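You operate a simulated robot arm through the tools that you are given. There is no shell and no other tool. Be economical: measure what you need, move in short steps, check, and stop when the job is done.

You are at the controls of a simulated two-armed robot. One attempt, no reset.

## Task
Shake the vacuum's filter until the gauge is in the green, then restart it.
Fine: shut the inlet gate and let the vacuum stop before you shake; end with the gate open and the vacuum running. Where these are worked on the way, their far stop is far enough and under half their travel is too little: inlet gate.

It is judged by the outcome, as a careful person would: the job done as asked, and still so three seconds after it is handed in. It fails if anything else is knocked over, pushed out of place, dropped, spilled or broken.

## Robot
Two 7-joint arms with fingered hands on one trunk, on a base that drives. Base frame: it is fixed to the floor where the robot stands at the start and does not move with it; the origin is under the middle of the robot, x ahead of it, y to its left, z up. Readings come in mm, degrees, newtons and seconds.
The left shoulder is at the start at [108, 170, 1128], the right one opposite. With the tool pointing down near the work surface each hand reaches from about 280 to 800 mm from the robot's upright axis, wherever it stands, measured 20 degrees to its own side. Places, roughly: blue vacuum unit [900, 400, 700]; inlet gate [800, 0, 700]; shaker knob [700, 600, 1100]; vacuum gauge [700, 400, 900]; vacuum lamp [700, 400, 1000]; vacuum switch [500, 500, 900]. Payload 4 kg a hand.
The tool frame of a hand sits at the grasp point between the pads (the TCP): z along the fingers, y along the line on which they close. The tips reach 26 mm beyond it. Largest opening 132 mm; the body of the gripper starts 73 mm behind the TCP. The gripper is a hand of 4 fingers: y runs from the thumb to the fingers, the wrist lies at [0, 0, -224] in the tool frame.
Orientation is that of the tool frame in the base frame, as a unit quaternion [w, x, y, z]. With the fingers straight down and closing along the base's y, the tool's x points along the base's -x, its y along +y and its z along -z.

## Interface
- The arms move only by the tool nudge_tool. It takes "left_commands", "right_commands" or both (then of equal length, played together; a hand with none holds still); each is a list of rows, each an object of numbers (a shift or turn left out is 0): "tx", "ty", "tz": the shift along the tool's x, y, z in mm; "wx", "wy", "wz": the turn, a rotation vector about the tool's x, y, z in degrees. In form: [{"tx": .., "ty": .., "tz": .., "wx": .., "wy": .., "wz": ..}, ...]. A call has 1 to 12 rows; each row is the pose to reach, as a shift and turn from the pose commanded when the call began, along the tool's axes at that moment. Each row takes 0.2 s and may step no farther than 50 mm and 8.6 degrees from the row before; otherwise, the whole call is refused. Where a pose cannot be reached the arm comes as near as it can. A force on the tool above 90 N (or 10 N above the force at the start of the call, whichever is more), or a blocked arm, ends the call early, and 0.2 s more pass. In this call time passes only in rows, and 0.2 s behind the last. It gives the time, the measured TCP pose, the force on the tool (base axes), the opening and the grip force at its end, in the units of the frame above (readings bear some noise), with the torque about the TCP (base axes, N m) and any sound that the robot's microphone picked up, and new pictures: "pictures" is both (left out), scene, wrist or none (wrist: the cameras of the hands that moved).
- Cameras (640 x 400 px; columns grow to the right, rows downward): "scene" is now at [208, 40.7, 1343.5]; the picture's right is [0.41, -0.91, 0.00], its down [-0.17, -0.08, -0.98] and it looks along [0.89, 0.41, -0.19] (base axes); focal length 214 px, centre (320, 200). "left" rides on the left gripper at [-73, 6, -94] in its tool frame; the picture's right is [-0.08, -1.00, 0.00], its down [0.79, -0.06, -0.62] and it looks along [0.61, -0.05, 0.79] (tool axes); focal length 230 px, centre (320, 200). "right" rides on the right gripper at [73, 6, -94] in its tool frame; the picture's right is [-0.08, 1.00, 0.00], its down [-0.78, -0.06, -0.62] and it looks along [-0.61, -0.05, 0.79] (tool axes); focal length 230 px, centre (320, 200). There is no depth. A picture from a camera that has moved, and an enlarged one, comes with that camera's place and axes in the base frame and with its lens.
- slide_trunk(by): slides the trunk up (or, below 0, down) by that many mm; the arms and the scene camera ride with it, the base frame stays. It gives what a move gives, with no picture.
- roll_base(legs): drives the robot by 1 to 6 legs, each [ahead, left, turn to the left] in mm, mm and degrees, along the robot's own axes; the way and the turn of a leg run together, so that a leg with both is an arc; at most 1500 mm and 180 degrees a leg. The arms and the cameras ride along, it lands a little off, and it stops where it bumps. It gives what a move gives, and a new picture of the scene camera.
- curl_fingers(finger1, finger2, finger3, thumb_bend, hand): sets how far each is bent, from 0 (flat) to 1 (curled in); at 0.3 the hand is open as for a grip, at 0.7 the pads meet at the TCP. One left out holds its place. A second passes; each finger stops where it meets its share of the squeeze, and holds until it gets a number again. It is the only way to open and close the hand. It gives what a move gives, with no picture; readings hold the bend of each and the force on the fingers (four entries, about 0 where the hand has none), thumb and palm.
- pan_tilt(pan, tilt): turns the head with the scene camera to pan (to the left, within 80 degrees either way) and tilt (down, from -29 to 69), counted from straight ahead of the robot. It gives what a move gives, and a new picture of the scene camera.
- zoom(camera, box): a new picture of the part [left, top, right, bottom] of that camera's present view, enlarged. No time passes.
- hand_in(): hands the job in; it is judged then, once.

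Work in short steps. Places have to be worked out from the pictures, the camera data and where the tool is seen: move nearer, look again, correct. Check each grasp and each placing, and mend what went wrong. You have 120 turns and 260 pictures in all, those below and enlarged ones among them. Open the grippers and draw the arms clear of the work before you hand the job in, unless the task says otherwise; then end with one line.

The tools are called after "Call:" as name(argument=value, ...) on one line, values as JSON. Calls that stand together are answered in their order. nudge_tool: Moves the arms, as the interface text tells. Its arguments: {"type":"object","properties":{"left_commands":{"type":"array","items":{"type":"object","properties":{"tx":{"type":"number"},"ty":{"type":"number"},"tz":{"type":"number"},"wx":{"type":"number"},"wy":{"type":"number"},"wz":{"type":"number"}}}},"right_commands":{"type":"array","items":{"type":"object","properties":{"tx":{"type":"number"},"ty":{"type":"number"},"tz":{"type":"number"},"wx":{"type":"number"},"wy":{"type":"number"},"wz":{"type":"number"}}}},"pictures":{"type":"string","enum":["both","scene","wrist","none"]}},"required":[]} The other tools are called the same way: slide_trunk (by) slides the trunk up or down; curl_fingers (finger1, finger2, finger3, thumb_bend, hand) moves the fingers one by one; roll_base (legs) drives the base; pan_tilt (pan, tilt) turns the head that bears the scene camera; zoom (camera, box) takes an enlarged picture of a part of a camera's view; hand_in () hands the job in.

At the start:

```text
time_s: 0.0
left_tool_pos: [393.3, 511.5, 1370.3]
left_tcp_rot: [0.0, 0.0, 1.0, 0.0]
left_contact_force: [0.3, -0.6, 1.0]
left_wrist_torque: [0.01, -0.02, 0.01]
left_finger_gap: 131.5
left_gripper_force: 0.1
left_shape: jaw
left_bend: [0.3, 0.3, 0.3, 0.3]
left_finger forces: [0.0, 0.1, 0.1, 0.1, 0.1, 0.0]
right_tool_pos: [388.6, 33.7, 1371.5]
right_tcp_rot: [0.0, 0.001, 1.0, 0.0]
right_contact_force: [-0.1, -0.3, 0.1]
right_wrist_torque: [-0.03, 0.02, -0.02]
right_finger_gap: 131.8
right_gripper_force: 0.1
right_shape: jaw
right_bend: [0.3, 0.3, 0.3, 0.3]
right_finger forces: [0.1, 0.0, 0.1, 0.0, 0.0, 0.0]
trunk travel left (down, up): [-144.0, 208.0]
robot x, y, heading: [0.5, 0.2, 0.0]
head pan, tilt: [24.5, 10.9]
```

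scene: 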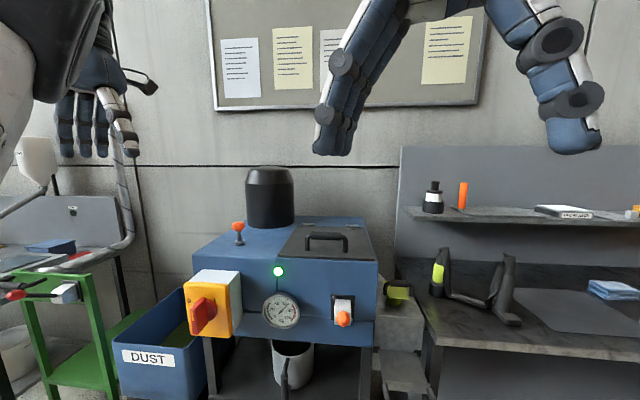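
right: 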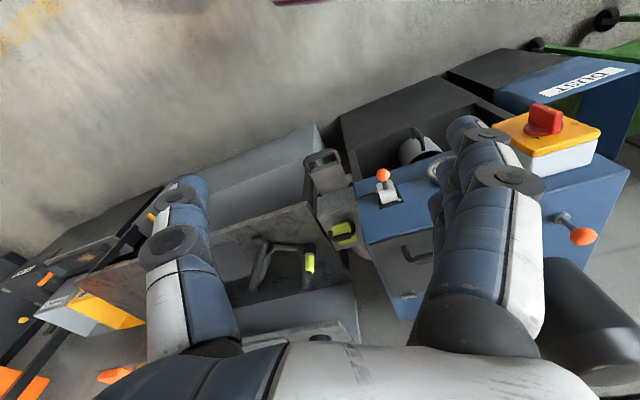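
left: 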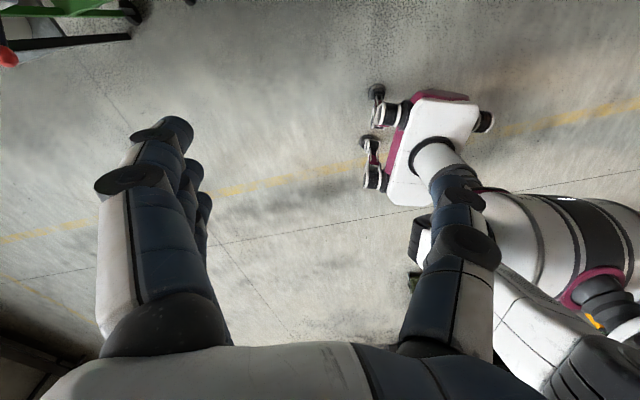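

The vacuum unit is ahead with a rotary switch, gauge, lamp, an orange-ball knob on top, and a small orange toggle at the front right. I zoom in to identify the parts.

Call:
zoom(camera="scene", box=[170, 200, 410, 350])

Call:
zoom(camera="right", box=[320, 80, 640, 280])

```text
2.67 times, centred on (290, 275) of scene
camera zoom: at [208.0, 40.7, 1343.5], right [0.41, -0.91, 0.0], down [-0.17, -0.08, -0.98], along [0.89, 0.41, -0.19], focal length 572 px, centre (400, 0)
```

zoom: 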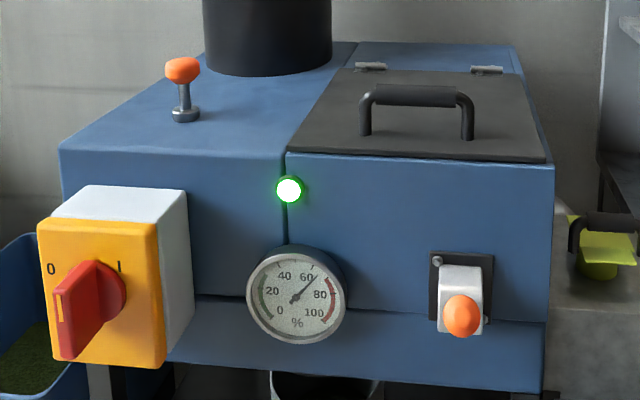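

```text
2.00 times, centred on (480, 180) of right
camera zoom: at [315.6, 39.3, 1465.0], right [0.08, 1.0, 0.0], down [0.78, -0.06, 0.62], along [0.61, -0.05, -0.79], focal length 460 px, centre (0, 240)
```

zoom: 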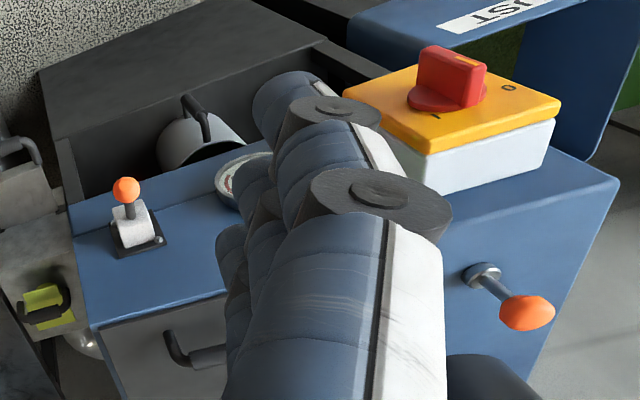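

The red switch is at I, lamp green, gauge about 68. The gate seems to be the yellow part with a dark handle at the unit's right; I turn the head to see it better.

Call:
pan_tilt(pan=5, tilt=40)

Call:
zoom(camera="right", box=[270, 130, 430, 330])

```text
time_s: 0.9
left_tool_pos: [392.6, 512.9, 1370.8]
left_tcp_rot: [0.0, 0.0, 1.0, -0.001]
left_contact_force: [0.3, 0.7, 0.3]
left_wrist_torque: [-0.03, 0.0, -0.03]
left_finger_gap: 132.1
left_gripper_force: 0.1
left_shape: jaw
left_bend: [0.3, 0.3, 0.3, 0.3]
left_finger forces: [0.0, 0.1, 0.0, 0.1, 0.1, 0.0]
right_tool_pos: [387.9, 33.1, 1371.1]
right_tcp_rot: [0.0, 0.001, 1.0, 0.0]
right_contact_force: [-0.5, 0.2, 0.3]
right_wrist_torque: [0.01, 0.01, -0.01]
right_finger_gap: 132.0
right_gripper_force: 0.1
right_shape: jaw
right_bend: [0.3, 0.3, 0.3, 0.3]
right_finger forces: [0.1, 0.0, 0.0, 0.0, 0.1, 0.0]
trunk travel left (down, up): [-144.0, 208.0]
robot x, y, heading: [-2.4, 3.8, 0.2]
head pan, tilt: [5.0, 40.0]
camera scene: at [207.9, 9.6, 1297.4], right [0.09, -1.0, 0.0], down [-0.64, -0.06, -0.77], along [0.76, 0.07, -0.64], focal length 214 px, centre (320, 200)
```

scene: 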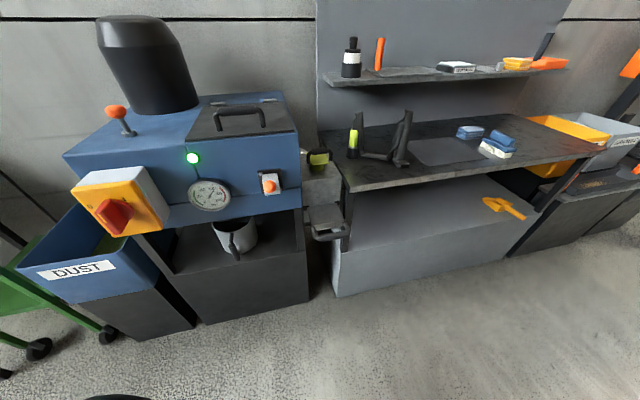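

```text
2.00 times, centred on (350, 230) of right
camera zoom: at [315.5, 39.3, 1465.0], right [0.08, 1.0, 0.0], down [0.78, -0.06, 0.62], along [0.61, -0.05, -0.79], focal length 460 px, centre (260, 140)
```

zoom: 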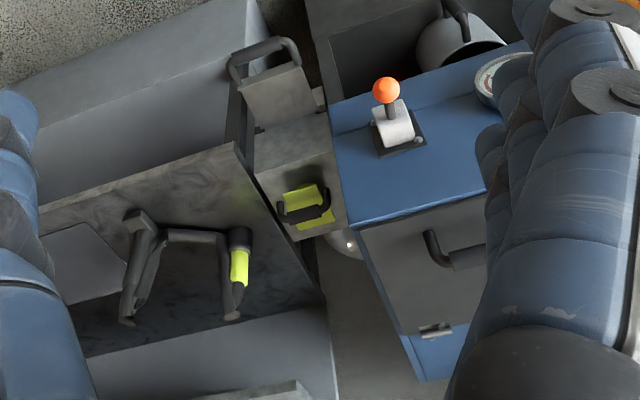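

Call:
zoom(camera="scene", box=[250, 130, 410, 260])

```text
3.08 times, centred on (330, 195) of scene
camera zoom: at [207.9, 9.6, 1297.4], right [0.09, -1.0, 0.0], down [-0.64, -0.06, -0.77], along [0.76, 0.07, -0.64], focal length 660 px, centre (289, 215)
```

zoom: 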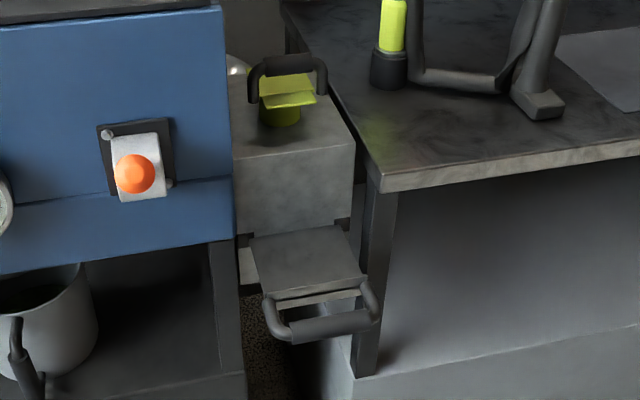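

Triangulating from two views: the gate plate with its U-handle is pulled out towards me, bar near (671, 13, 755). I rotate the right hand -90° about its axis (thumb towards the far side) while moving it lower, to look at the gate.

Call:
nudge_tool(right_commands=[{"wz": -8.2, "tz": 20}, {"wz": -16.4, "tz": 40}, {"wz": -24.6, "tz": 60}, {"wz": -32.8, "tz": 80}, {"wz": -41, "tz": 100}, {"wz": -49.2, "tz": 120}, {"wz": -57.4, "tz": 140}, {"wz": -65.6, "tz": 160}, {"wz": -73.8, "tz": 180}, {"wz": -82, "tz": 200}, {"wz": -90, "tz": 220}, {"wz": -90, "tz": 250}])

```text
time_s: 2.0
left_tool_pos: [392.2, 513.0, 1371.3]
left_tcp_rot: [0.001, 0.001, 1.0, 0.0]
left_contact_force: [0.2, 0.0, 0.3]
left_wrist_torque: [-0.01, 0.02, 0.0]
left_finger_gap: 131.9
left_gripper_force: 0.0
left_shape: jaw
left_bend: [0.3, 0.3, 0.3, 0.3]
left_finger forces: [0.0, 0.0, 0.0, 0.1, 0.1, 0.0]
right_tool_pos: [391.2, 31.9, 1298.4]
right_tcp_rot: [0.006, -0.27, 0.963, 0.008]
right_contact_force: [29.5, 20.0, 40.0]
right_wrist_torque: [-3.69, 6.4, -0.5]
right_finger_gap: 131.7
right_gripper_force: 0.1
right_shape: jaw
right_bend: [0.3, 0.3, 0.3, 0.3]
right_finger forces: [0.0, 0.0, 0.0, 0.0, 0.0, 0.1]
trunk travel left (down, up): [-144.0, 208.0]
robot x, y, heading: [-1.0, 2.4, -0.2]
head pan, tilt: [5.0, 40.0]
stopped in row 5 (right hand): the force on the tool passed its limit at 93 N (the readings are from after the stop); the commanded pose is now the measured one
camera scene: at [204.4, 3.8, 1289.8], right [0.02, -1.0, 0.0], down [-0.71, -0.02, -0.7], along [0.7, 0.01, -0.71], focal length 214 px, centre (320, 200)
camera right: at [325.8, -1.9, 1390.4], right [-0.45, 0.89, 0.01], down [0.7, 0.35, 0.63], along [0.55, 0.29, -0.78], focal length 230 px, centre (320, 200)
```

scene: 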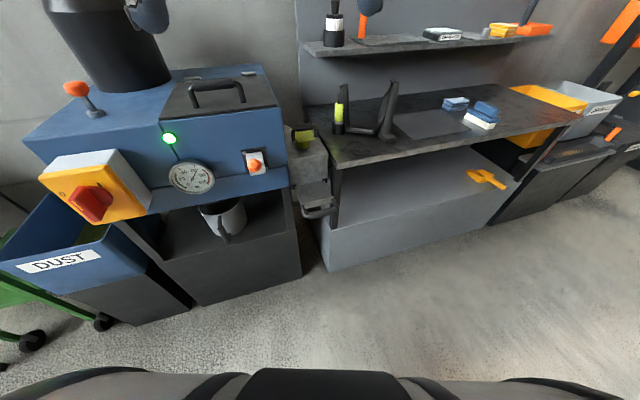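
right: 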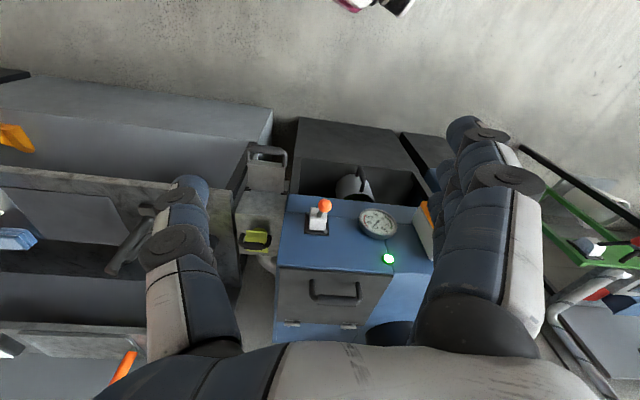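

The hand bumped my own head region. I move it ahead, clear of the body, without rotating.

Call:
nudge_tool(right_commands=[{"tx": -34, "ty": -20}, {"tx": -70, "ty": -43}, {"tx": -106, "ty": -65}, {"tx": -128, "ty": -78}], pictures="none")

Call:
pan_tilt(pan=12, tilt=35)

```text
time_s: 3.0
left_tool_pos: [392.2, 512.3, 1371.6]
left_tcp_rot: [0.0, 0.0, 1.0, -0.001]
left_contact_force: [-0.4, 0.0, 0.5]
left_wrist_torque: [0.01, 0.04, -0.01]
left_finger_gap: 131.7
left_gripper_force: 0.0
left_shape: jaw
left_bend: [0.3, 0.3, 0.3, 0.3]
left_finger forces: [0.0, 0.0, 0.0, 0.0, 0.0, 0.0]
right_tool_pos: [542.1, 34.6, 1296.4]
right_tcp_rot: [0.004, -0.273, 0.962, 0.005]
right_contact_force: [0.3, -0.2, 0.6]
right_wrist_torque: [0.0, 0.02, -0.02]
right_finger_gap: 132.1
right_gripper_force: 0.1
right_shape: jaw
right_bend: [0.3, 0.3, 0.3, 0.3]
right_finger forces: [0.0, 0.1, 0.0, 0.0, 0.0, 0.0]
trunk travel left (down, up): [-144.0, 208.0]
robot x, y, heading: [0.0, 2.2, -0.2]
head pan, tilt: [5.0, 40.0]
```

```text
time_s: 3.6
left_tool_pos: [391.9, 511.8, 1371.3]
left_tcp_rot: [0.001, 0.0, 1.0, 0.0]
left_contact_force: [0.5, 0.5, -0.5]
left_wrist_torque: [-0.01, -0.02, -0.03]
left_finger_gap: 132.0
left_gripper_force: 0.0
left_shape: jaw
left_bend: [0.3, 0.3, 0.3, 0.3]
left_finger forces: [0.0, 0.1, 0.0, 0.1, 0.0, 0.0]
right_tool_pos: [541.3, 34.7, 1296.6]
right_tcp_rot: [0.004, -0.273, 0.962, 0.005]
right_contact_force: [0.9, -0.3, -0.2]
right_wrist_torque: [0.01, 0.04, 0.0]
right_finger_gap: 131.9
right_gripper_force: 0.0
right_shape: jaw
right_bend: [0.3, 0.3, 0.3, 0.3]
right_finger forces: [0.0, 0.0, 0.1, 0.0, 0.0, 0.0]
trunk travel left (down, up): [-144.0, 208.0]
robot x, y, heading: [3.0, -1.6, -0.0]
head pan, tilt: [12.0, 35.0]
camera scene: at [209.2, 20.3, 1304.9], right [0.21, -0.98, 0.0], down [-0.56, -0.12, -0.82], along [0.8, 0.17, -0.57], focal length 214 px, centre (320, 200)
```

scene: 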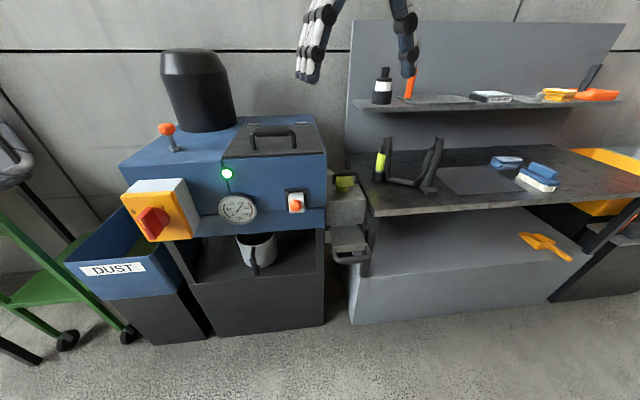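

Clear now. I complete the -90° rotation (58° more) while lowering about 220 mm.

Call:
nudge_tool(right_commands=[{"wz": -8.3, "tz": 28}, {"wz": -16.6, "tz": 56}, {"wz": -24.9, "tz": 84}, {"wz": -33.2, "tz": 112}, {"wz": -41.5, "tz": 140}, {"wz": -49.8, "tz": 168}, {"wz": -58.1, "tz": 196}, {"wz": -58.1, "tz": 220}])

```text
time_s: 5.5
left_tool_pos: [391.5, 512.5, 1370.0]
left_tcp_rot: [0.0, 0.0, 1.0, 0.0]
left_contact_force: [-0.3, -0.5, 0.0]
left_wrist_torque: [-0.01, 0.02, 0.02]
left_finger_gap: 132.0
left_gripper_force: 0.1
left_shape: jaw
left_bend: [0.3, 0.3, 0.3, 0.3]
left_finger forces: [0.0, 0.1, 0.0, 0.1, 0.0, 0.0]
right_tool_pos: [542.5, 36.4, 1074.6]
right_tcp_rot: [0.005, -0.706, 0.709, 0.003]
right_contact_force: [-0.6, 0.5, -0.3]
right_wrist_torque: [-0.01, 0.01, 0.0]
right_finger_gap: 131.9
right_gripper_force: 0.0
right_shape: jaw
right_bend: [0.3, 0.3, 0.3, 0.3]
right_finger forces: [0.1, 0.1, 0.1, 0.0, 0.0, 0.0]
trunk travel left (down, up): [-144.0, 208.0]
robot x, y, heading: [2.8, 3.1, 0.1]
head pan, tilt: [12.0, 35.0]
camera scene: at [209.6, 20.6, 1304.8], right [0.21, -0.98, 0.0], down [-0.56, -0.12, -0.82], along [0.8, 0.17, -0.57], focal length 214 px, centre (320, 200)
camera right: at [536.2, -36.8, 1167.3], right [-1.0, 0.08, 0.0], down [0.06, 0.78, 0.63], along [0.05, 0.62, -0.78], focal length 230 px, centre (320, 200)
```

scene: 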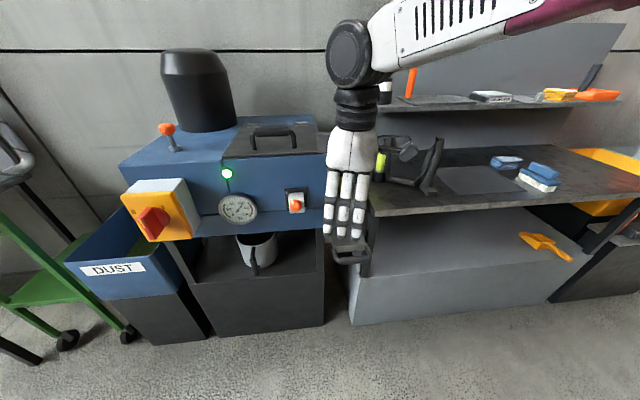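
right: 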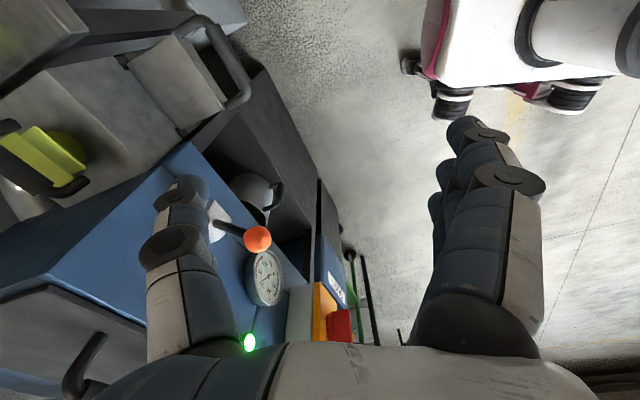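

The right camera sees the gate well; I enlarge it.

Call:
zoom(camera="right", box=[0, 0, 320, 200])

```text
2.00 times, centred on (160, 100) of right
camera zoom: at [536.2, -36.8, 1167.3], right [-1.0, 0.08, 0.0], down [0.06, 0.78, 0.63], along [0.05, 0.62, -0.78], focal length 460 px, centre (640, 400)
```

zoom: 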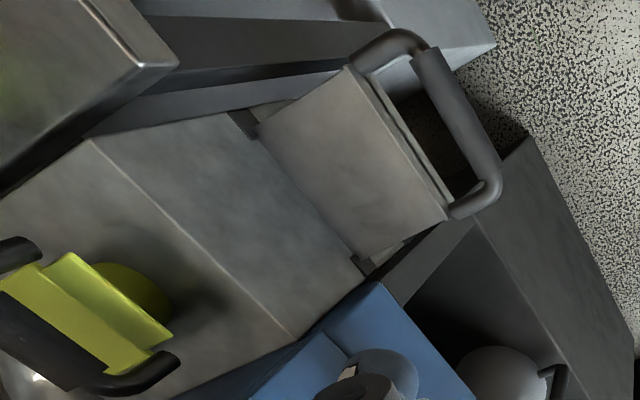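

The gate plate is pulled out, bar centre ≈(677,6,755), pushed in along roughly (0.97,0.25). I'll pitch the right hand to point forward (thumb on top) while lowering to about (560,-30,800).

Call:
nudge_tool(right_commands=[{"wx": 8.2, "tx": 6, "ty": -2, "tz": 25}, {"wx": 16.4, "tx": 12, "ty": -4, "tz": 50}, {"wx": 24.6, "tx": 18, "ty": -6, "tz": 75}, {"wx": 32.8, "tx": 24, "ty": -8, "tz": 100}, {"wx": 41, "tx": 30, "ty": -10, "tz": 125}, {"wx": 49.2, "tx": 36, "ty": -12, "tz": 150}, {"wx": 57.4, "tx": 42, "ty": -14, "tz": 175}, {"wx": 65.6, "tx": 48, "ty": -16, "tz": 200}, {"wx": 73.8, "tx": 54, "ty": -18, "tz": 225}, {"wx": 82, "tx": 60, "ty": -20, "tz": 250}, {"wx": 90, "tx": 66, "ty": -20, "tz": 275}])

```text
time_s: 8.1
left_tool_pos: [391.7, 512.4, 1370.8]
left_tcp_rot: [0.001, 0.0, 1.0, 0.0]
left_contact_force: [-0.2, -0.4, -0.6]
left_wrist_torque: [0.0, 0.0, -0.05]
left_finger_gap: 132.2
left_gripper_force: 0.0
left_shape: jaw
left_bend: [0.3, 0.3, 0.3, 0.3]
left_finger forces: [0.1, 0.1, 0.0, 0.0, 0.0, 0.1]
right_tool_pos: [585.5, -74.6, 809.2]
right_tcp_rot: [-0.482, 0.462, -0.526, 0.527]
right_contact_force: [0.6, 0.3, 0.4]
right_wrist_torque: [0.02, -0.02, 0.01]
right_finger_gap: 131.7
right_gripper_force: 0.0
right_shape: jaw
right_bend: [0.3, 0.3, 0.3, 0.3]
right_finger forces: [0.0, 0.1, 0.1, 0.0, 0.0, 0.1]
trunk travel left (down, up): [-144.0, 208.0]
robot x, y, heading: [0.9, -2.2, -0.3]
head pan, tilt: [12.0, 35.0]
stopped in row 11 (right hand): the arm was blocked; the commanded pose is now the measured one
camera scene: at [208.9, 20.2, 1305.1], right [0.21, -0.98, 0.0], down [-0.56, -0.12, -0.82], along [0.8, 0.17, -0.57], focal length 214 px, centre (320, 200)
camera right: at [485.5, -136.4, 800.6], right [0.03, 0.09, -1.0], down [-0.53, 0.85, 0.06], along [0.85, 0.53, 0.08], focal length 230 px, centre (320, 200)
```

scene: 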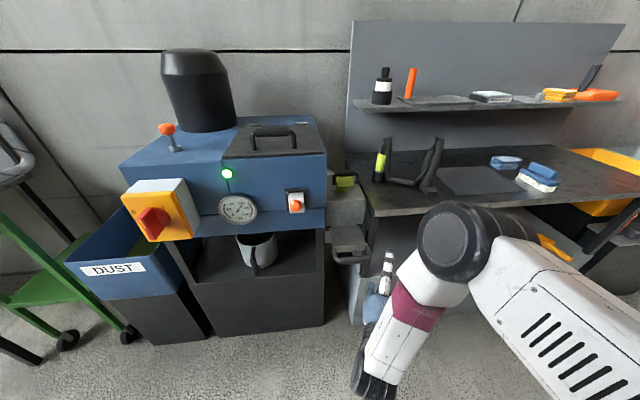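
right: 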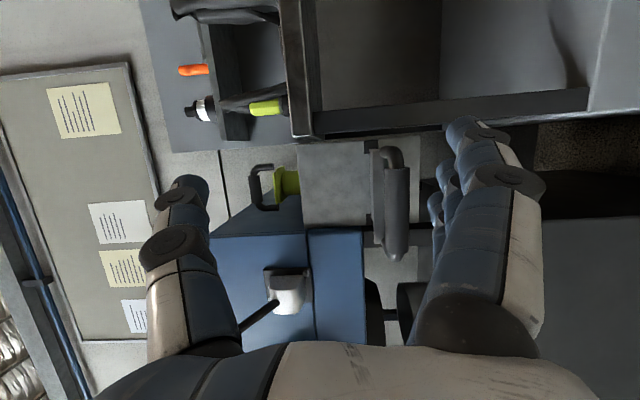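

The hand points forward with the thumb on top; the bar is seen near (677,6,743). I yaw left 21° and move to a pre-grasp about 70 mm in front of the bar.

Call:
nudge_tool(right_commands=[{"tx": -16, "ty": 16, "tz": 4, "wy": -5}, {"tx": -32, "ty": 33, "tz": 8, "wy": -10}, {"tx": -48, "ty": 50, "tz": 12, "wy": -16}, {"tx": -64, "ty": 66, "tz": 15, "wy": -21}])

```text
time_s: 9.2
left_tool_pos: [391.2, 512.1, 1371.3]
left_tcp_rot: [0.001, 0.0, 1.0, 0.0]
left_contact_force: [0.3, -0.2, -0.2]
left_wrist_torque: [0.03, 0.0, -0.02]
left_finger_gap: 132.0
left_gripper_force: 0.2
left_shape: jaw
left_bend: [0.3, 0.3, 0.3, 0.3]
left_finger forces: [0.0, 0.0, 0.0, 0.0, 0.0, 0.0]
right_tool_pos: [620.7, -85.8, 773.6]
right_tcp_rot: [0.513, -0.495, 0.491, -0.5]
right_contact_force: [-0.4, 0.2, 0.8]
right_wrist_torque: [0.04, 0.0, 0.03]
right_finger_gap: 131.8
right_gripper_force: 0.1
right_shape: jaw
right_bend: [0.3, 0.3, 0.3, 0.3]
right_finger forces: [0.0, 0.0, 0.1, 0.0, 0.0, 0.0]
right hand out of reach, approached as far as the arm can: row 3, 4
trunk travel left (down, up): [-144.0, 208.0]
robot x, y, heading: [-1.7, -0.8, 0.3]
head pan, tilt: [12.0, 35.0]
stopped in row 4 (right hand): the arm was blocked; the commanded pose is now the measured one
camera scene: at [209.5, 20.1, 1304.9], right [0.21, -0.98, 0.0], down [-0.56, -0.12, -0.82], along [0.8, 0.17, -0.57], focal length 214 px, centre (320, 200)
camera right: at [529.6, -159.3, 763.6], right [0.03, 0.09, -1.0], down [-0.63, 0.77, 0.05], along [0.77, 0.63, 0.08], focal length 230 px, centre (320, 200)
```

scene: 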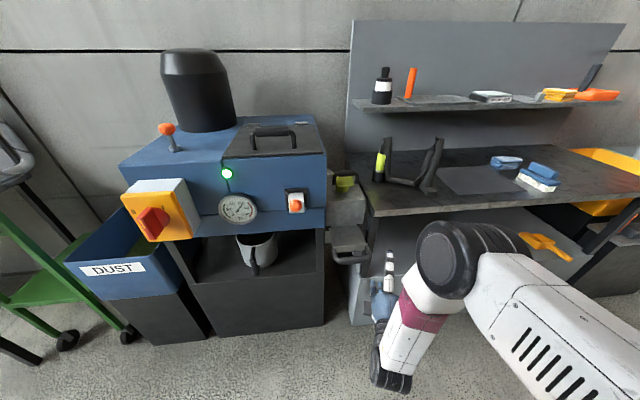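
right: 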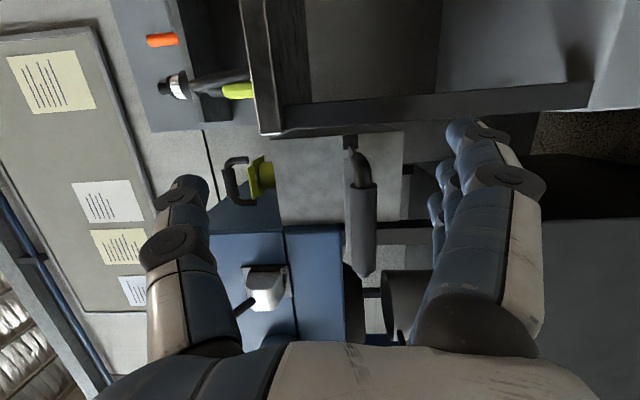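

The arm is at its limit there, though it points straight ahead at (621,-86,774). I'll instead move the base: back 60, right 80, then turn left 13.5°, and lower the trunk 30 mm.

Call:
roll_base(legs=[[-60, -80, 0], [0, 0, 13.5]])

Call:
slide_trunk(by=-28)

Call:
zoom(camera="right", box=[0, 0, 640, 400])

```text
time_s: 11.4
left_tool_pos: [200.7, 511.6, 1370.4]
left_tcp_rot: [0.001, -0.117, 0.993, 0.001]
left_contact_force: [0.7, 0.4, -0.1]
left_wrist_torque: [-0.04, -0.02, 0.0]
left_finger_gap: 132.0
left_gripper_force: 0.0
left_shape: jaw
left_bend: [0.3, 0.3, 0.3, 0.3]
left_finger forces: [0.0, 0.0, 0.0, 0.1, 0.1, 0.0]
right_tool_pos: [562.2, -17.2, 773.4]
right_tcp_rot: [0.569, -0.549, 0.428, -0.437]
right_contact_force: [0.1, 1.0, -0.1]
right_wrist_torque: [-0.04, 0.0, 0.01]
right_finger_gap: 131.8
right_gripper_force: 0.0
right_shape: jaw
right_bend: [0.3, 0.3, 0.3, 0.3]
right_finger forces: [0.1, 0.1, 0.1, 0.0, 0.0, 0.0]
trunk travel left (down, up): [-144.0, 208.0]
robot x, y, heading: [-60.7, -77.4, 13.5]
head pan, tilt: [12.0, 35.0]
camera scene: at [138.1, -10.7, 1304.9], right [0.43, -0.9, 0.0], down [-0.52, -0.25, -0.82], along [0.74, 0.35, -0.57], focal length 214 px, centre (320, 200)
```

scene: 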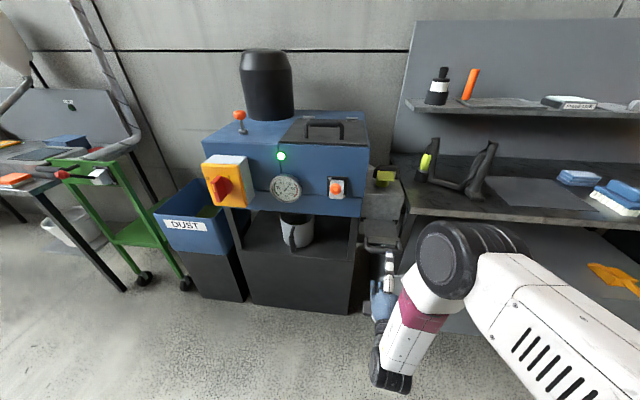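

```text
time_s: 12.2
left_tool_pos: [208.8, 511.2, 1336.7]
left_tcp_rot: [-0.008, -0.116, 0.993, 0.001]
left_contact_force: [-0.3, -0.9, -0.2]
left_wrist_torque: [-0.03, -0.05, 0.0]
left_finger_gap: 131.9
left_gripper_force: 0.0
left_shape: jaw
left_bend: [0.3, 0.3, 0.3, 0.3]
left_finger forces: [0.0, 0.1, 0.0, 0.0, 0.0, 0.0]
right_tool_pos: [581.5, -62.7, 741.7]
right_tcp_rot: [0.545, -0.533, 0.452, -0.463]
right_contact_force: [-0.3, -0.3, 0.4]
right_wrist_torque: [-0.01, 0.07, 0.0]
right_finger_gap: 131.9
right_gripper_force: 0.1
right_shape: jaw
right_bend: [0.3, 0.3, 0.3, 0.3]
right_finger forces: [0.1, 0.0, 0.0, 0.1, 0.0, 0.1]
trunk travel left (down, up): [-116.0, 236.0]
robot x, y, heading: [-60.7, -82.4, 13.5]
head pan, tilt: [12.0, 35.0]
```

```text
1.00 times, centred on (320, 200) of right (not enlarged: the box is as wide or as high as the picture)
camera zoom: at [501.5, -149.1, 732.9], right [0.01, 0.08, -1.0], down [-0.74, 0.67, 0.04], along [0.67, 0.74, 0.06], focal length 230 px, centre (320, 200)
```

zoom: 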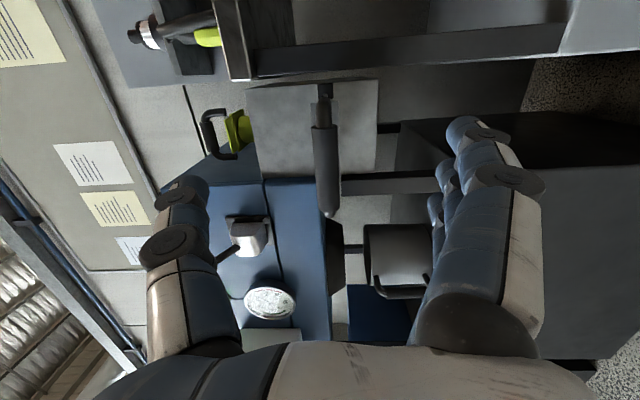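

Bar now seen at about (677,2,740), with TCP at (582,-63,742). I drive the base slightly ahead with a 4° left turn to line up about 45 mm short of the bar.

Call:
roll_base(legs=[[45, -5, 4]])

Call:
zoom(camera="right", box=[0, 0, 640, 400])

```text
time_s: 13.1
left_tool_pos: [215.0, 537.3, 1334.7]
left_tcp_rot: [-0.011, -0.151, 0.988, 0.0]
left_contact_force: [0.0, 0.2, 0.5]
left_wrist_torque: [-0.03, -0.01, -0.01]
left_finger_gap: 131.9
left_gripper_force: 0.1
left_shape: jaw
left_bend: [0.3, 0.3, 0.3, 0.3]
left_finger forces: [0.1, 0.0, 0.1, 0.0, 0.1, 0.0]
right_tool_pos: [626.6, -6.7, 741.9]
right_tcp_rot: [0.563, -0.546, 0.433, -0.444]
right_contact_force: [-0.1, -0.1, -0.3]
right_wrist_torque: [0.01, 0.06, 0.0]
right_finger_gap: 132.1
right_gripper_force: 0.0
right_shape: jaw
right_bend: [0.3, 0.3, 0.3, 0.3]
right_finger forces: [0.0, 0.0, 0.0, 0.2, 0.0, 0.0]
trunk travel left (down, up): [-116.0, 236.0]
robot x, y, heading: [-18.7, -71.9, 17.6]
head pan, tilt: [12.0, 35.0]
camera scene: at [206.2, 18.8, 1273.7], right [0.49, -0.87, 0.0], down [-0.5, -0.28, -0.82], along [0.71, 0.4, -0.57], focal length 214 px, centre (320, 200)
```

scene: 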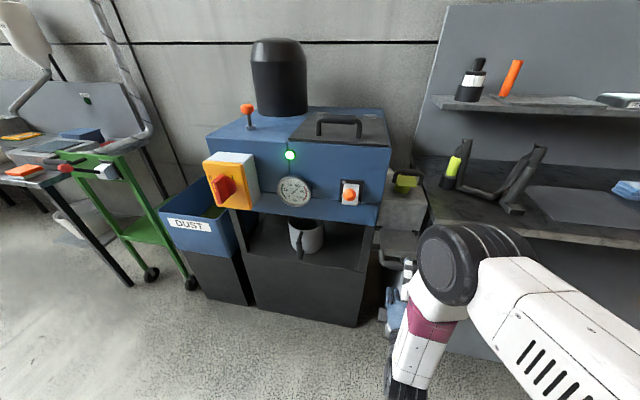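

```text
1.00 times, centred on (320, 200) of right (not enlarged: the box is as wide or as high as the picture)
camera zoom: at [553.5, -99.5, 734.6], right [0.01, 0.08, -1.0], down [-0.78, 0.62, 0.05], along [0.62, 0.78, 0.07], focal length 230 px, centre (320, 200)
```

zoom: 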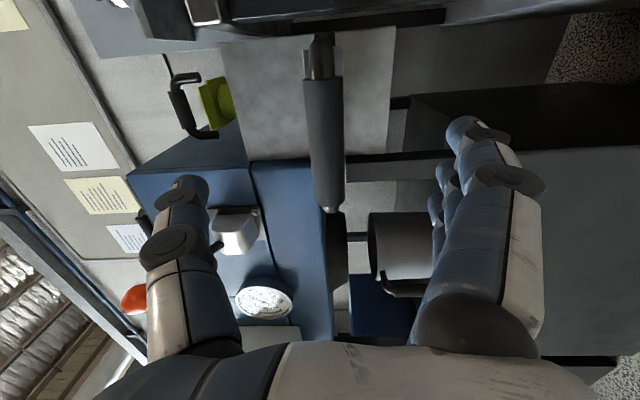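

Aligned; the bar lies between thumb and fingers ahead. Drive 48 mm ahead so the bar comes to the grasp point.

Call:
roll_base(legs=[[46, -3, 0]])

Call:
zoom(camera="right", box=[0, 0, 640, 400])

```text
time_s: 14.0
left_tool_pos: [260.0, 547.6, 1334.4]
left_tcp_rot: [-0.012, -0.151, 0.988, 0.001]
left_contact_force: [0.5, -0.7, -0.5]
left_wrist_torque: [-0.02, 0.03, -0.03]
left_finger_gap: 132.1
left_gripper_force: 0.0
left_shape: jaw
left_bend: [0.3, 0.3, 0.3, 0.3]
left_finger forces: [0.0, 0.1, 0.1, 0.1, 0.0, 0.1]
right_tool_pos: [672.5, -0.6, 743.6]
right_tcp_rot: [0.561, -0.544, 0.435, -0.446]
right_contact_force: [-0.5, 0.7, 0.8]
right_wrist_torque: [0.04, -0.01, 0.0]
right_finger_gap: 132.0
right_gripper_force: 0.0
right_shape: jaw
right_bend: [0.3, 0.3, 0.3, 0.3]
right_finger forces: [0.1, 0.1, 0.1, 0.1, 0.0, 0.0]
trunk travel left (down, up): [-116.0, 236.0]
robot x, y, heading: [27.6, -58.2, 17.6]
head pan, tilt: [12.0, 35.0]
camera scene: at [250.7, 29.3, 1273.6], right [0.49, -0.87, 0.0], down [-0.5, -0.28, -0.82], along [0.71, 0.4, -0.57], focal length 214 px, centre (320, 200)
```

scene: 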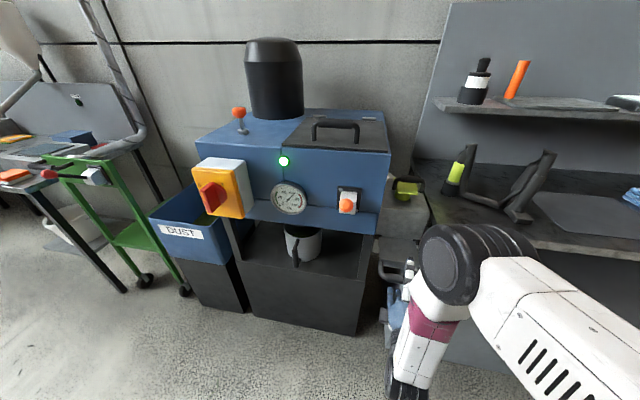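

```text
1.00 times, centred on (320, 200) of right (not enlarged: the box is as wide or as high as the picture)
camera zoom: at [599.0, -91.8, 734.5], right [0.01, 0.08, -1.0], down [-0.78, 0.63, 0.05], along [0.63, 0.78, 0.07], focal length 230 px, centre (320, 200)
```

zoom: 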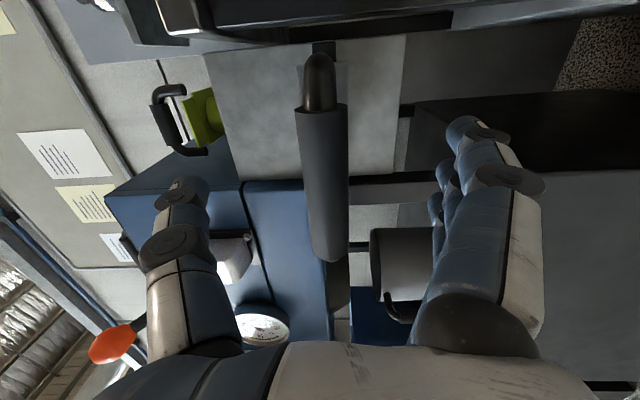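

The bar coincides with the grasp point (row ~200, depth ~120 mm). I close the right hand on it.

Call:
curl_fingers(hand="right", finger1=0.75, finger2=0.75, finger3=0.75, thumb_bend=0.75)

Call:
zoom(camera="right", box=[0, 0, 640, 400])

```text
time_s: 15.0
left_tool_pos: [260.9, 547.9, 1334.0]
left_tcp_rot: [-0.011, -0.151, 0.988, 0.001]
left_contact_force: [-0.3, 1.3, 0.7]
left_wrist_torque: [0.01, 0.0, -0.01]
left_finger_gap: 131.9
left_gripper_force: 0.0
left_shape: jaw
left_bend: [0.3, 0.3, 0.3, 0.3]
left_finger forces: [0.0, 0.0, 0.0, 0.0, 0.1, 0.0]
right_tool_pos: [673.6, -1.6, 742.5]
right_tcp_rot: [0.561, -0.546, 0.435, -0.445]
right_contact_force: [14.0, 2.2, -11.9]
right_wrist_torque: [-0.01, 0.12, -0.04]
right_finger_gap: 27.0
right_gripper_force: 20.4
right_shape: fingers
right_bend: [0.65, 0.66, 0.67, 0.68]
right_finger forces: [9.5, 9.5, 9.5, 0.0, 12.4, 0.0]
trunk travel left (down, up): [-116.0, 236.0]
robot x, y, heading: [33.9, -61.0, 17.3]
head pan, tilt: [12.0, 35.0]
```

```text
1.00 times, centred on (320, 200) of right (not enlarged: the box is as wide or as high as the picture)
camera zoom: at [600.1, -92.7, 733.4], right [0.01, 0.08, -1.0], down [-0.78, 0.63, 0.05], along [0.63, 0.77, 0.07], focal length 230 px, centre (320, 200)
```

zoom: 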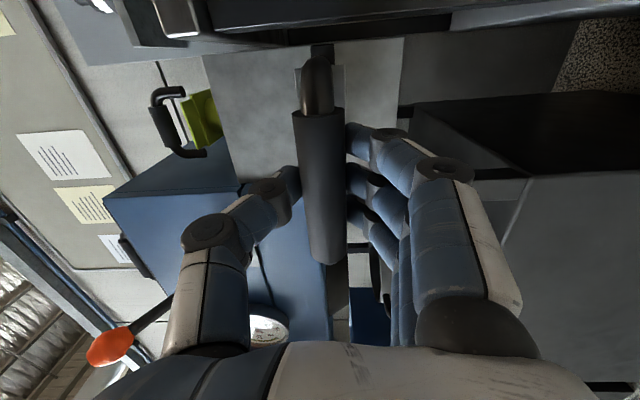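

The bar is gripped (gap 27 mm). I push the gate in along the tool's axis with the arm.

Call:
nudge_tool(right_commands=[{"tz": 15}, {"tz": 30}, {"tz": 45}, {"tz": 60}], pictures="wrist")

```text
time_s: 16.2
left_tool_pos: [258.6, 547.7, 1334.8]
left_tcp_rot: [-0.01, -0.15, 0.989, 0.0]
left_contact_force: [0.0, -0.4, 0.0]
left_wrist_torque: [-0.01, 0.04, -0.01]
left_finger_gap: 131.8
left_gripper_force: 0.0
left_shape: jaw
left_bend: [0.3, 0.3, 0.3, 0.3]
left_finger forces: [0.1, 0.0, 0.0, 0.1, 0.1, 0.1]
right_tool_pos: [756.7, -35.2, 751.6]
right_tcp_rot: [0.542, -0.521, 0.458, -0.474]
right_contact_force: [-0.9, -0.8, -0.7]
right_wrist_torque: [0.02, 0.02, 0.06]
right_finger_gap: 9.1
right_gripper_force: 0.9
right_shape: fingers
right_bend: [0.72, 0.71, 0.74, 0.74]
right_finger forces: [0.1, 0.1, 1.5, 0.1, 0.1, 0.0]
trunk travel left (down, up): [-116.0, 236.0]
robot x, y, heading: [28.5, -60.4, 17.4]
head pan, tilt: [12.0, 35.0]
stopped in row 4 (right hand): the arm was blocked; the commanded pose is now the measured one
camera right: at [674.7, -118.6, 741.3], right [0.03, 0.09, -1.0], down [-0.72, 0.7, 0.04], along [0.7, 0.71, 0.08], focal length 230 px, centre (320, 200)
```

right: 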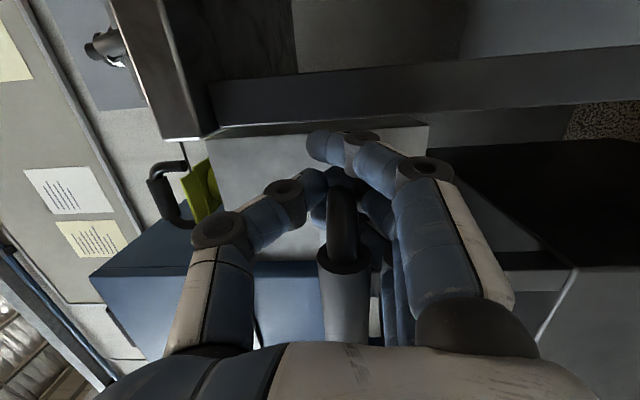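

The hand slipped along the bar: the gate went in about 32 mm, and the arm drifted right at its limit. I'll open, and back off with the base, which is the better actuator here.

Call:
curl_fingers(hand="right", finger1=0.3, finger2=0.3, finger3=0.3, thumb_bend=0.3)

Call:
roll_base(legs=[[-100, 0, 0]])

Call:
zoom(camera="right", box=[0, 0, 640, 400])

```text
time_s: 17.2
left_tool_pos: [258.7, 548.4, 1334.3]
left_tcp_rot: [-0.01, -0.151, 0.988, 0.0]
left_contact_force: [-0.5, 0.0, 0.8]
left_wrist_torque: [0.01, -0.02, -0.01]
left_finger_gap: 132.1
left_gripper_force: 0.1
left_shape: jaw
left_bend: [0.3, 0.3, 0.3, 0.3]
left_finger forces: [0.1, 0.0, 0.0, 0.0, 0.0, 0.1]
right_tool_pos: [755.9, -33.7, 750.3]
right_tcp_rot: [0.543, -0.521, 0.458, -0.473]
right_contact_force: [0.3, -0.5, -0.2]
right_wrist_torque: [0.0, -0.03, -0.02]
right_finger_gap: 136.0
right_gripper_force: 0.2
right_shape: fingers
right_bend: [0.3, 0.3, 0.3, 0.3]
right_finger forces: [0.1, 0.0, 0.0, 0.1, 0.1, 0.0]
trunk travel left (down, up): [-116.0, 236.0]
robot x, y, heading: [23.6, -61.9, 17.5]
head pan, tilt: [12.0, 35.0]
```

```text
time_s: 18.4
left_tool_pos: [163.2, 518.5, 1334.2]
left_tcp_rot: [-0.011, -0.151, 0.988, 0.0]
left_contact_force: [0.2, -0.1, -0.2]
left_wrist_torque: [0.01, 0.02, 0.01]
left_finger_gap: 132.0
left_gripper_force: 0.0
left_shape: jaw
left_bend: [0.3, 0.3, 0.3, 0.3]
left_finger forces: [0.0, 0.0, 0.0, 0.1, 0.0, 0.0]
right_tool_pos: [661.9, -64.3, 750.8]
right_tcp_rot: [0.544, -0.521, 0.456, -0.474]
right_contact_force: [-0.3, -0.3, 1.0]
right_wrist_torque: [0.03, -0.02, 0.0]
right_finger_gap: 135.6
right_gripper_force: 0.0
right_shape: fingers
right_bend: [0.3, 0.3, 0.3, 0.3]
right_finger forces: [0.1, 0.0, 0.0, 0.0, 0.1, 0.0]
trunk travel left (down, up): [-116.0, 236.0]
robot x, y, heading: [-66.0, -90.5, 17.4]
head pan, tilt: [12.0, 35.0]
camera scene: at [154.1, -1.1, 1273.9], right [0.49, -0.87, 0.0], down [-0.5, -0.28, -0.82], along [0.71, 0.4, -0.57], focal length 214 px, centre (320, 200)
```

scene: 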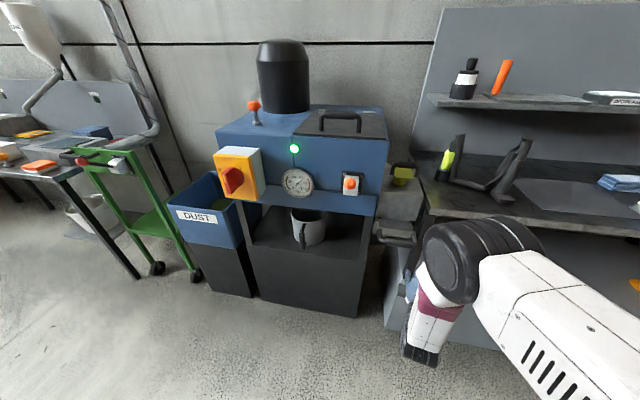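

```text
1.00 times, centred on (320, 200) of right (not enlarged: the box is as wide or as high as the picture)
camera zoom: at [579.2, -148.0, 741.5], right [0.03, 0.09, -1.0], down [-0.72, 0.69, 0.04], along [0.7, 0.71, 0.08], focal length 230 px, centre (320, 200)
```

zoom: 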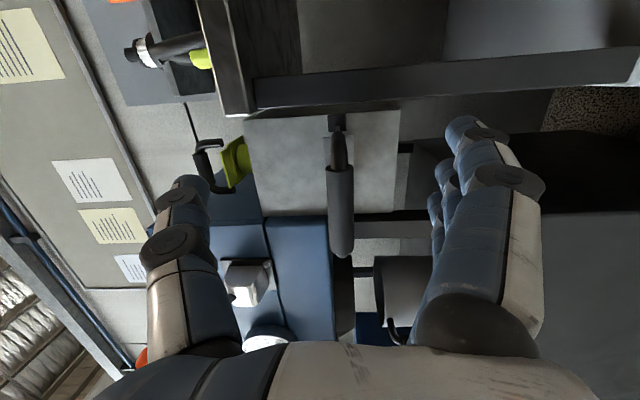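

The gate is now ~45 mm in, with bar centre ≈(725,12,740). I turn the base 6° left and sidestep to line up in front of the bar again.

Call:
roll_base(legs=[[12, -20, 6]])

Call:
zoom(camera="right", box=[0, 0, 640, 400])

```text
time_s: 19.3
left_tool_pos: [117.4, 525.5, 1334.8]
left_tcp_rot: [-0.01, -0.202, 0.979, 0.0]
left_contact_force: [0.6, 0.7, -0.4]
left_wrist_torque: [-0.01, 0.03, 0.01]
left_finger_gap: 131.9
left_gripper_force: 0.1
left_shape: jaw
left_bend: [0.3, 0.3, 0.3, 0.3]
left_finger forces: [0.1, 0.2, 0.1, 0.0, 0.1, 0.0]
right_tool_pos: [672.5, -2.3, 752.0]
right_tcp_rot: [0.567, -0.544, 0.43, -0.445]
right_contact_force: [-0.2, 0.3, 0.4]
right_wrist_torque: [-0.01, 0.03, -0.03]
right_finger_gap: 135.7
right_gripper_force: 0.1
right_shape: fingers
right_bend: [0.3, 0.3, 0.3, 0.3]
right_finger forces: [0.0, 0.0, 0.0, 0.0, 0.0, 0.1]
trunk travel left (down, up): [-116.0, 236.0]
robot x, y, heading: [-50.4, -107.4, 23.5]
head pan, tilt: [12.0, 35.0]
camera scene: at [162.5, 7.3, 1273.8], right [0.58, -0.81, 0.0], down [-0.47, -0.33, -0.82], along [0.67, 0.47, -0.57], focal length 214 px, centre (320, 200)
```

scene: 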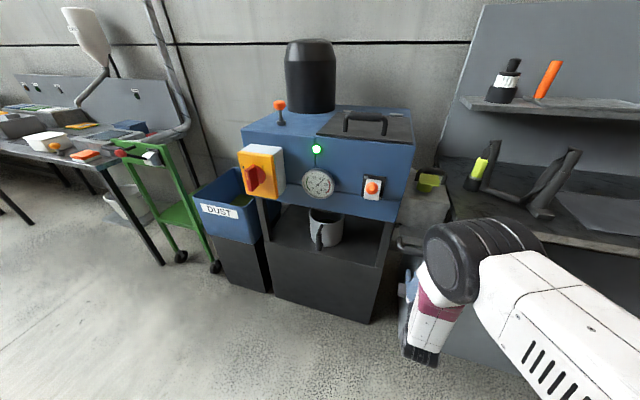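

```text
1.00 times, centred on (320, 200) of right (not enlarged: the box is as wide or as high as the picture)
camera zoom: at [600.6, -95.0, 741.4], right [0.02, 0.09, -1.0], down [-0.79, 0.62, 0.04], along [0.62, 0.78, 0.08], focal length 230 px, centre (320, 200)
```

zoom: 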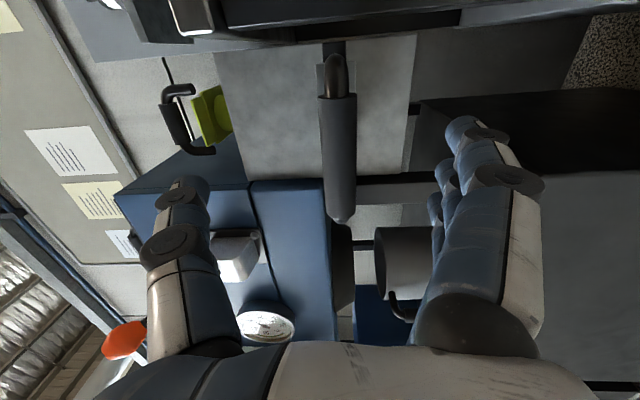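

Bar is now ~45 mm ahead of the grasp point, nicely lined up. I drive 44 mm along the tool axis and close the hand.

Call:
roll_base(legs=[[43, -8, 0]])

Call:
curl_fingers(hand="right", finger1=0.8, finger2=0.8, finger3=0.8, thumb_bend=0.75)

Call:
zoom(camera="right", box=[0, 0, 640, 400])

```text
time_s: 20.2
left_tool_pos: [159.4, 534.4, 1334.9]
left_tcp_rot: [-0.012, -0.203, 0.979, 0.0]
left_contact_force: [0.4, 0.7, 0.0]
left_wrist_torque: [-0.02, 0.03, 0.01]
left_finger_gap: 131.9
left_gripper_force: 0.2
left_shape: jaw
left_bend: [0.3, 0.3, 0.3, 0.3]
left_finger forces: [0.0, 0.1, 0.1, 0.1, 0.1, 0.0]
right_tool_pos: [715.7, 6.0, 750.4]
right_tcp_rot: [0.567, -0.544, 0.43, -0.444]
right_contact_force: [1.2, -0.2, -0.3]
right_wrist_torque: [-0.02, -0.05, -0.01]
right_finger_gap: 135.6
right_gripper_force: 0.0
right_shape: fingers
right_bend: [0.3, 0.3, 0.3, 0.3]
right_finger forces: [0.1, 0.1, 0.0, 0.0, 0.0, 0.0]
trunk travel left (down, up): [-116.0, 236.0]
robot x, y, heading: [-6.6, -97.1, 23.3]
head pan, tilt: [12.0, 35.0]
camera scene: at [205.5, 16.8, 1273.7], right [0.58, -0.81, 0.0], down [-0.47, -0.33, -0.82], along [0.67, 0.47, -0.57], focal length 214 px, centre (320, 200)
```

scene: 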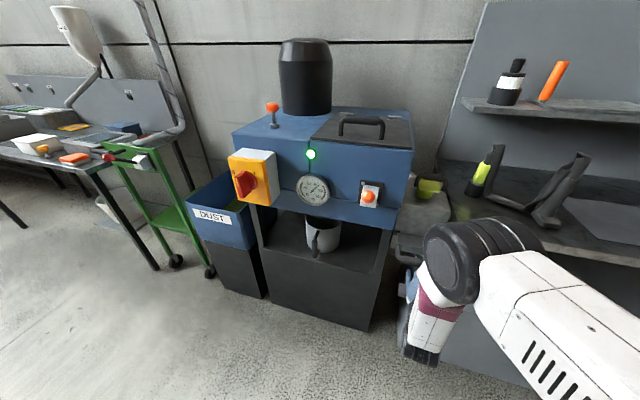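

```text
time_s: 21.2
left_tool_pos: [163.4, 534.4, 1333.2]
left_tcp_rot: [-0.013, -0.203, 0.979, -0.001]
left_contact_force: [0.2, -0.1, 0.6]
left_wrist_torque: [-0.02, 0.01, -0.01]
left_finger_gap: 131.8
left_gripper_force: 0.0
left_shape: jaw
left_bend: [0.3, 0.3, 0.3, 0.3]
left_finger forces: [0.1, 0.1, 0.1, 0.0, 0.0, 0.1]
right_tool_pos: [716.4, 4.7, 746.2]
right_tcp_rot: [0.565, -0.546, 0.432, -0.443]
right_contact_force: [-0.8, -2.0, -24.6]
right_wrist_torque: [-0.09, 0.46, -0.03]
right_finger_gap: 25.7
right_gripper_force: 17.5
right_shape: fingers
right_bend: [0.65, 0.65, 0.66, 0.71]
right_finger forces: [9.0, 8.4, 8.7, 0.1, 8.4, 0.0]
trunk travel left (down, up): [-116.0, 236.0]
robot x, y, heading: [-8.3, -96.6, 23.6]
head pan, tilt: [12.0, 35.0]
```

```text
1.00 times, centred on (320, 200) of right (not enlarged: the box is as wide or as high as the picture)
camera zoom: at [643.0, -87.2, 737.4], right [0.01, 0.09, -1.0], down [-0.78, 0.62, 0.05], along [0.62, 0.78, 0.07], focal length 230 px, centre (320, 200)
```

zoom: 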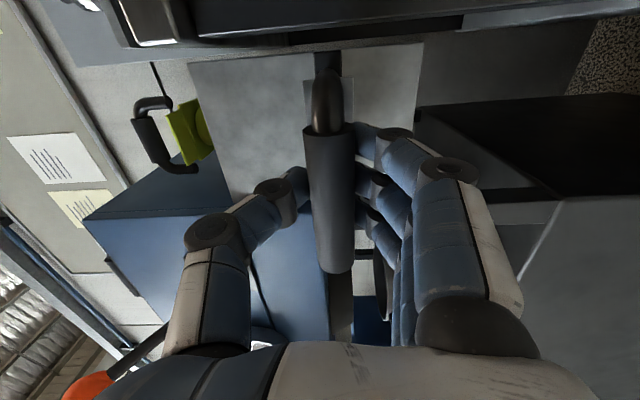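

Gripped again (gap 26). I push the gate with the base by 40 mm.

Call:
roll_base(legs=[[39.5, -6.3, 0]])

Call:
zoom(camera="right", box=[0, 0, 640, 400])

```text
time_s: 22.1
left_tool_pos: [200.8, 545.1, 1332.9]
left_tcp_rot: [-0.012, -0.203, 0.979, -0.001]
left_contact_force: [0.5, -0.1, -0.6]
left_wrist_torque: [-0.02, 0.01, 0.04]
left_finger_gap: 131.8
left_gripper_force: 0.1
left_shape: jaw
left_bend: [0.3, 0.3, 0.3, 0.3]
left_finger forces: [0.0, 0.0, 0.0, 0.0, 0.0, 0.0]
right_tool_pos: [755.1, 16.6, 748.7]
right_tcp_rot: [0.566, -0.545, 0.431, -0.443]
right_contact_force: [-1.4, 6.8, -25.9]
right_wrist_torque: [-0.04, 0.49, 0.13]
right_finger_gap: 25.8
right_gripper_force: 16.8
right_shape: fingers
right_bend: [0.65, 0.65, 0.66, 0.71]
right_finger forces: [8.4, 8.5, 8.6, 0.1, 7.8, 0.1]
trunk travel left (down, up): [-116.0, 236.0]
robot x, y, heading: [29.0, -83.7, 23.3]
head pan, tilt: [12.0, 35.0]
camera scene: at [245.8, 28.0, 1273.1], right [0.58, -0.81, 0.0], down [-0.47, -0.33, -0.82], along [0.67, 0.47, -0.58], focal length 214 px, centre (320, 200)
```

scene: 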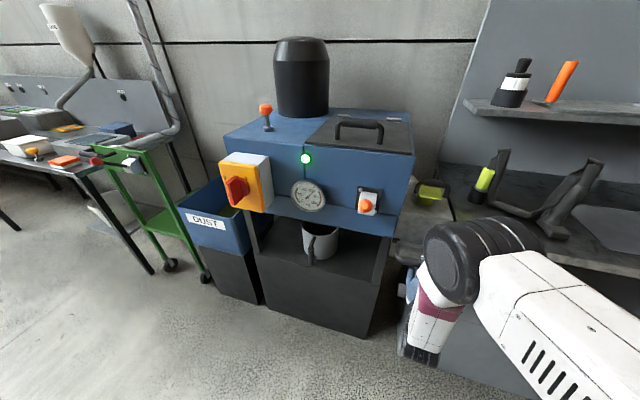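

```text
1.00 times, centred on (320, 200) of right (not enlarged: the box is as wide or as high as the picture)
camera zoom: at [682.4, -75.0, 738.9], right [0.01, 0.09, -1.0], down [-0.79, 0.62, 0.04], along [0.62, 0.78, 0.08], focal length 230 px, centre (320, 200)
```

zoom: 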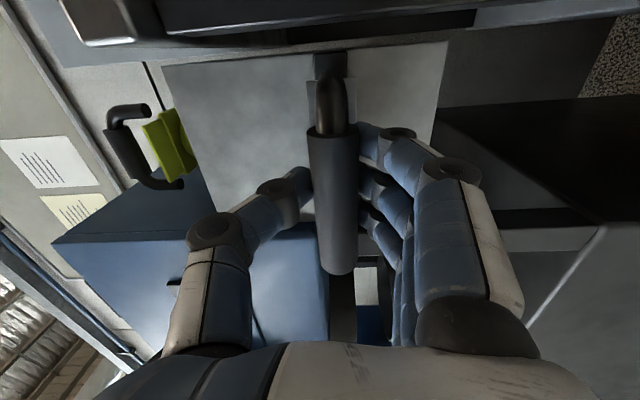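

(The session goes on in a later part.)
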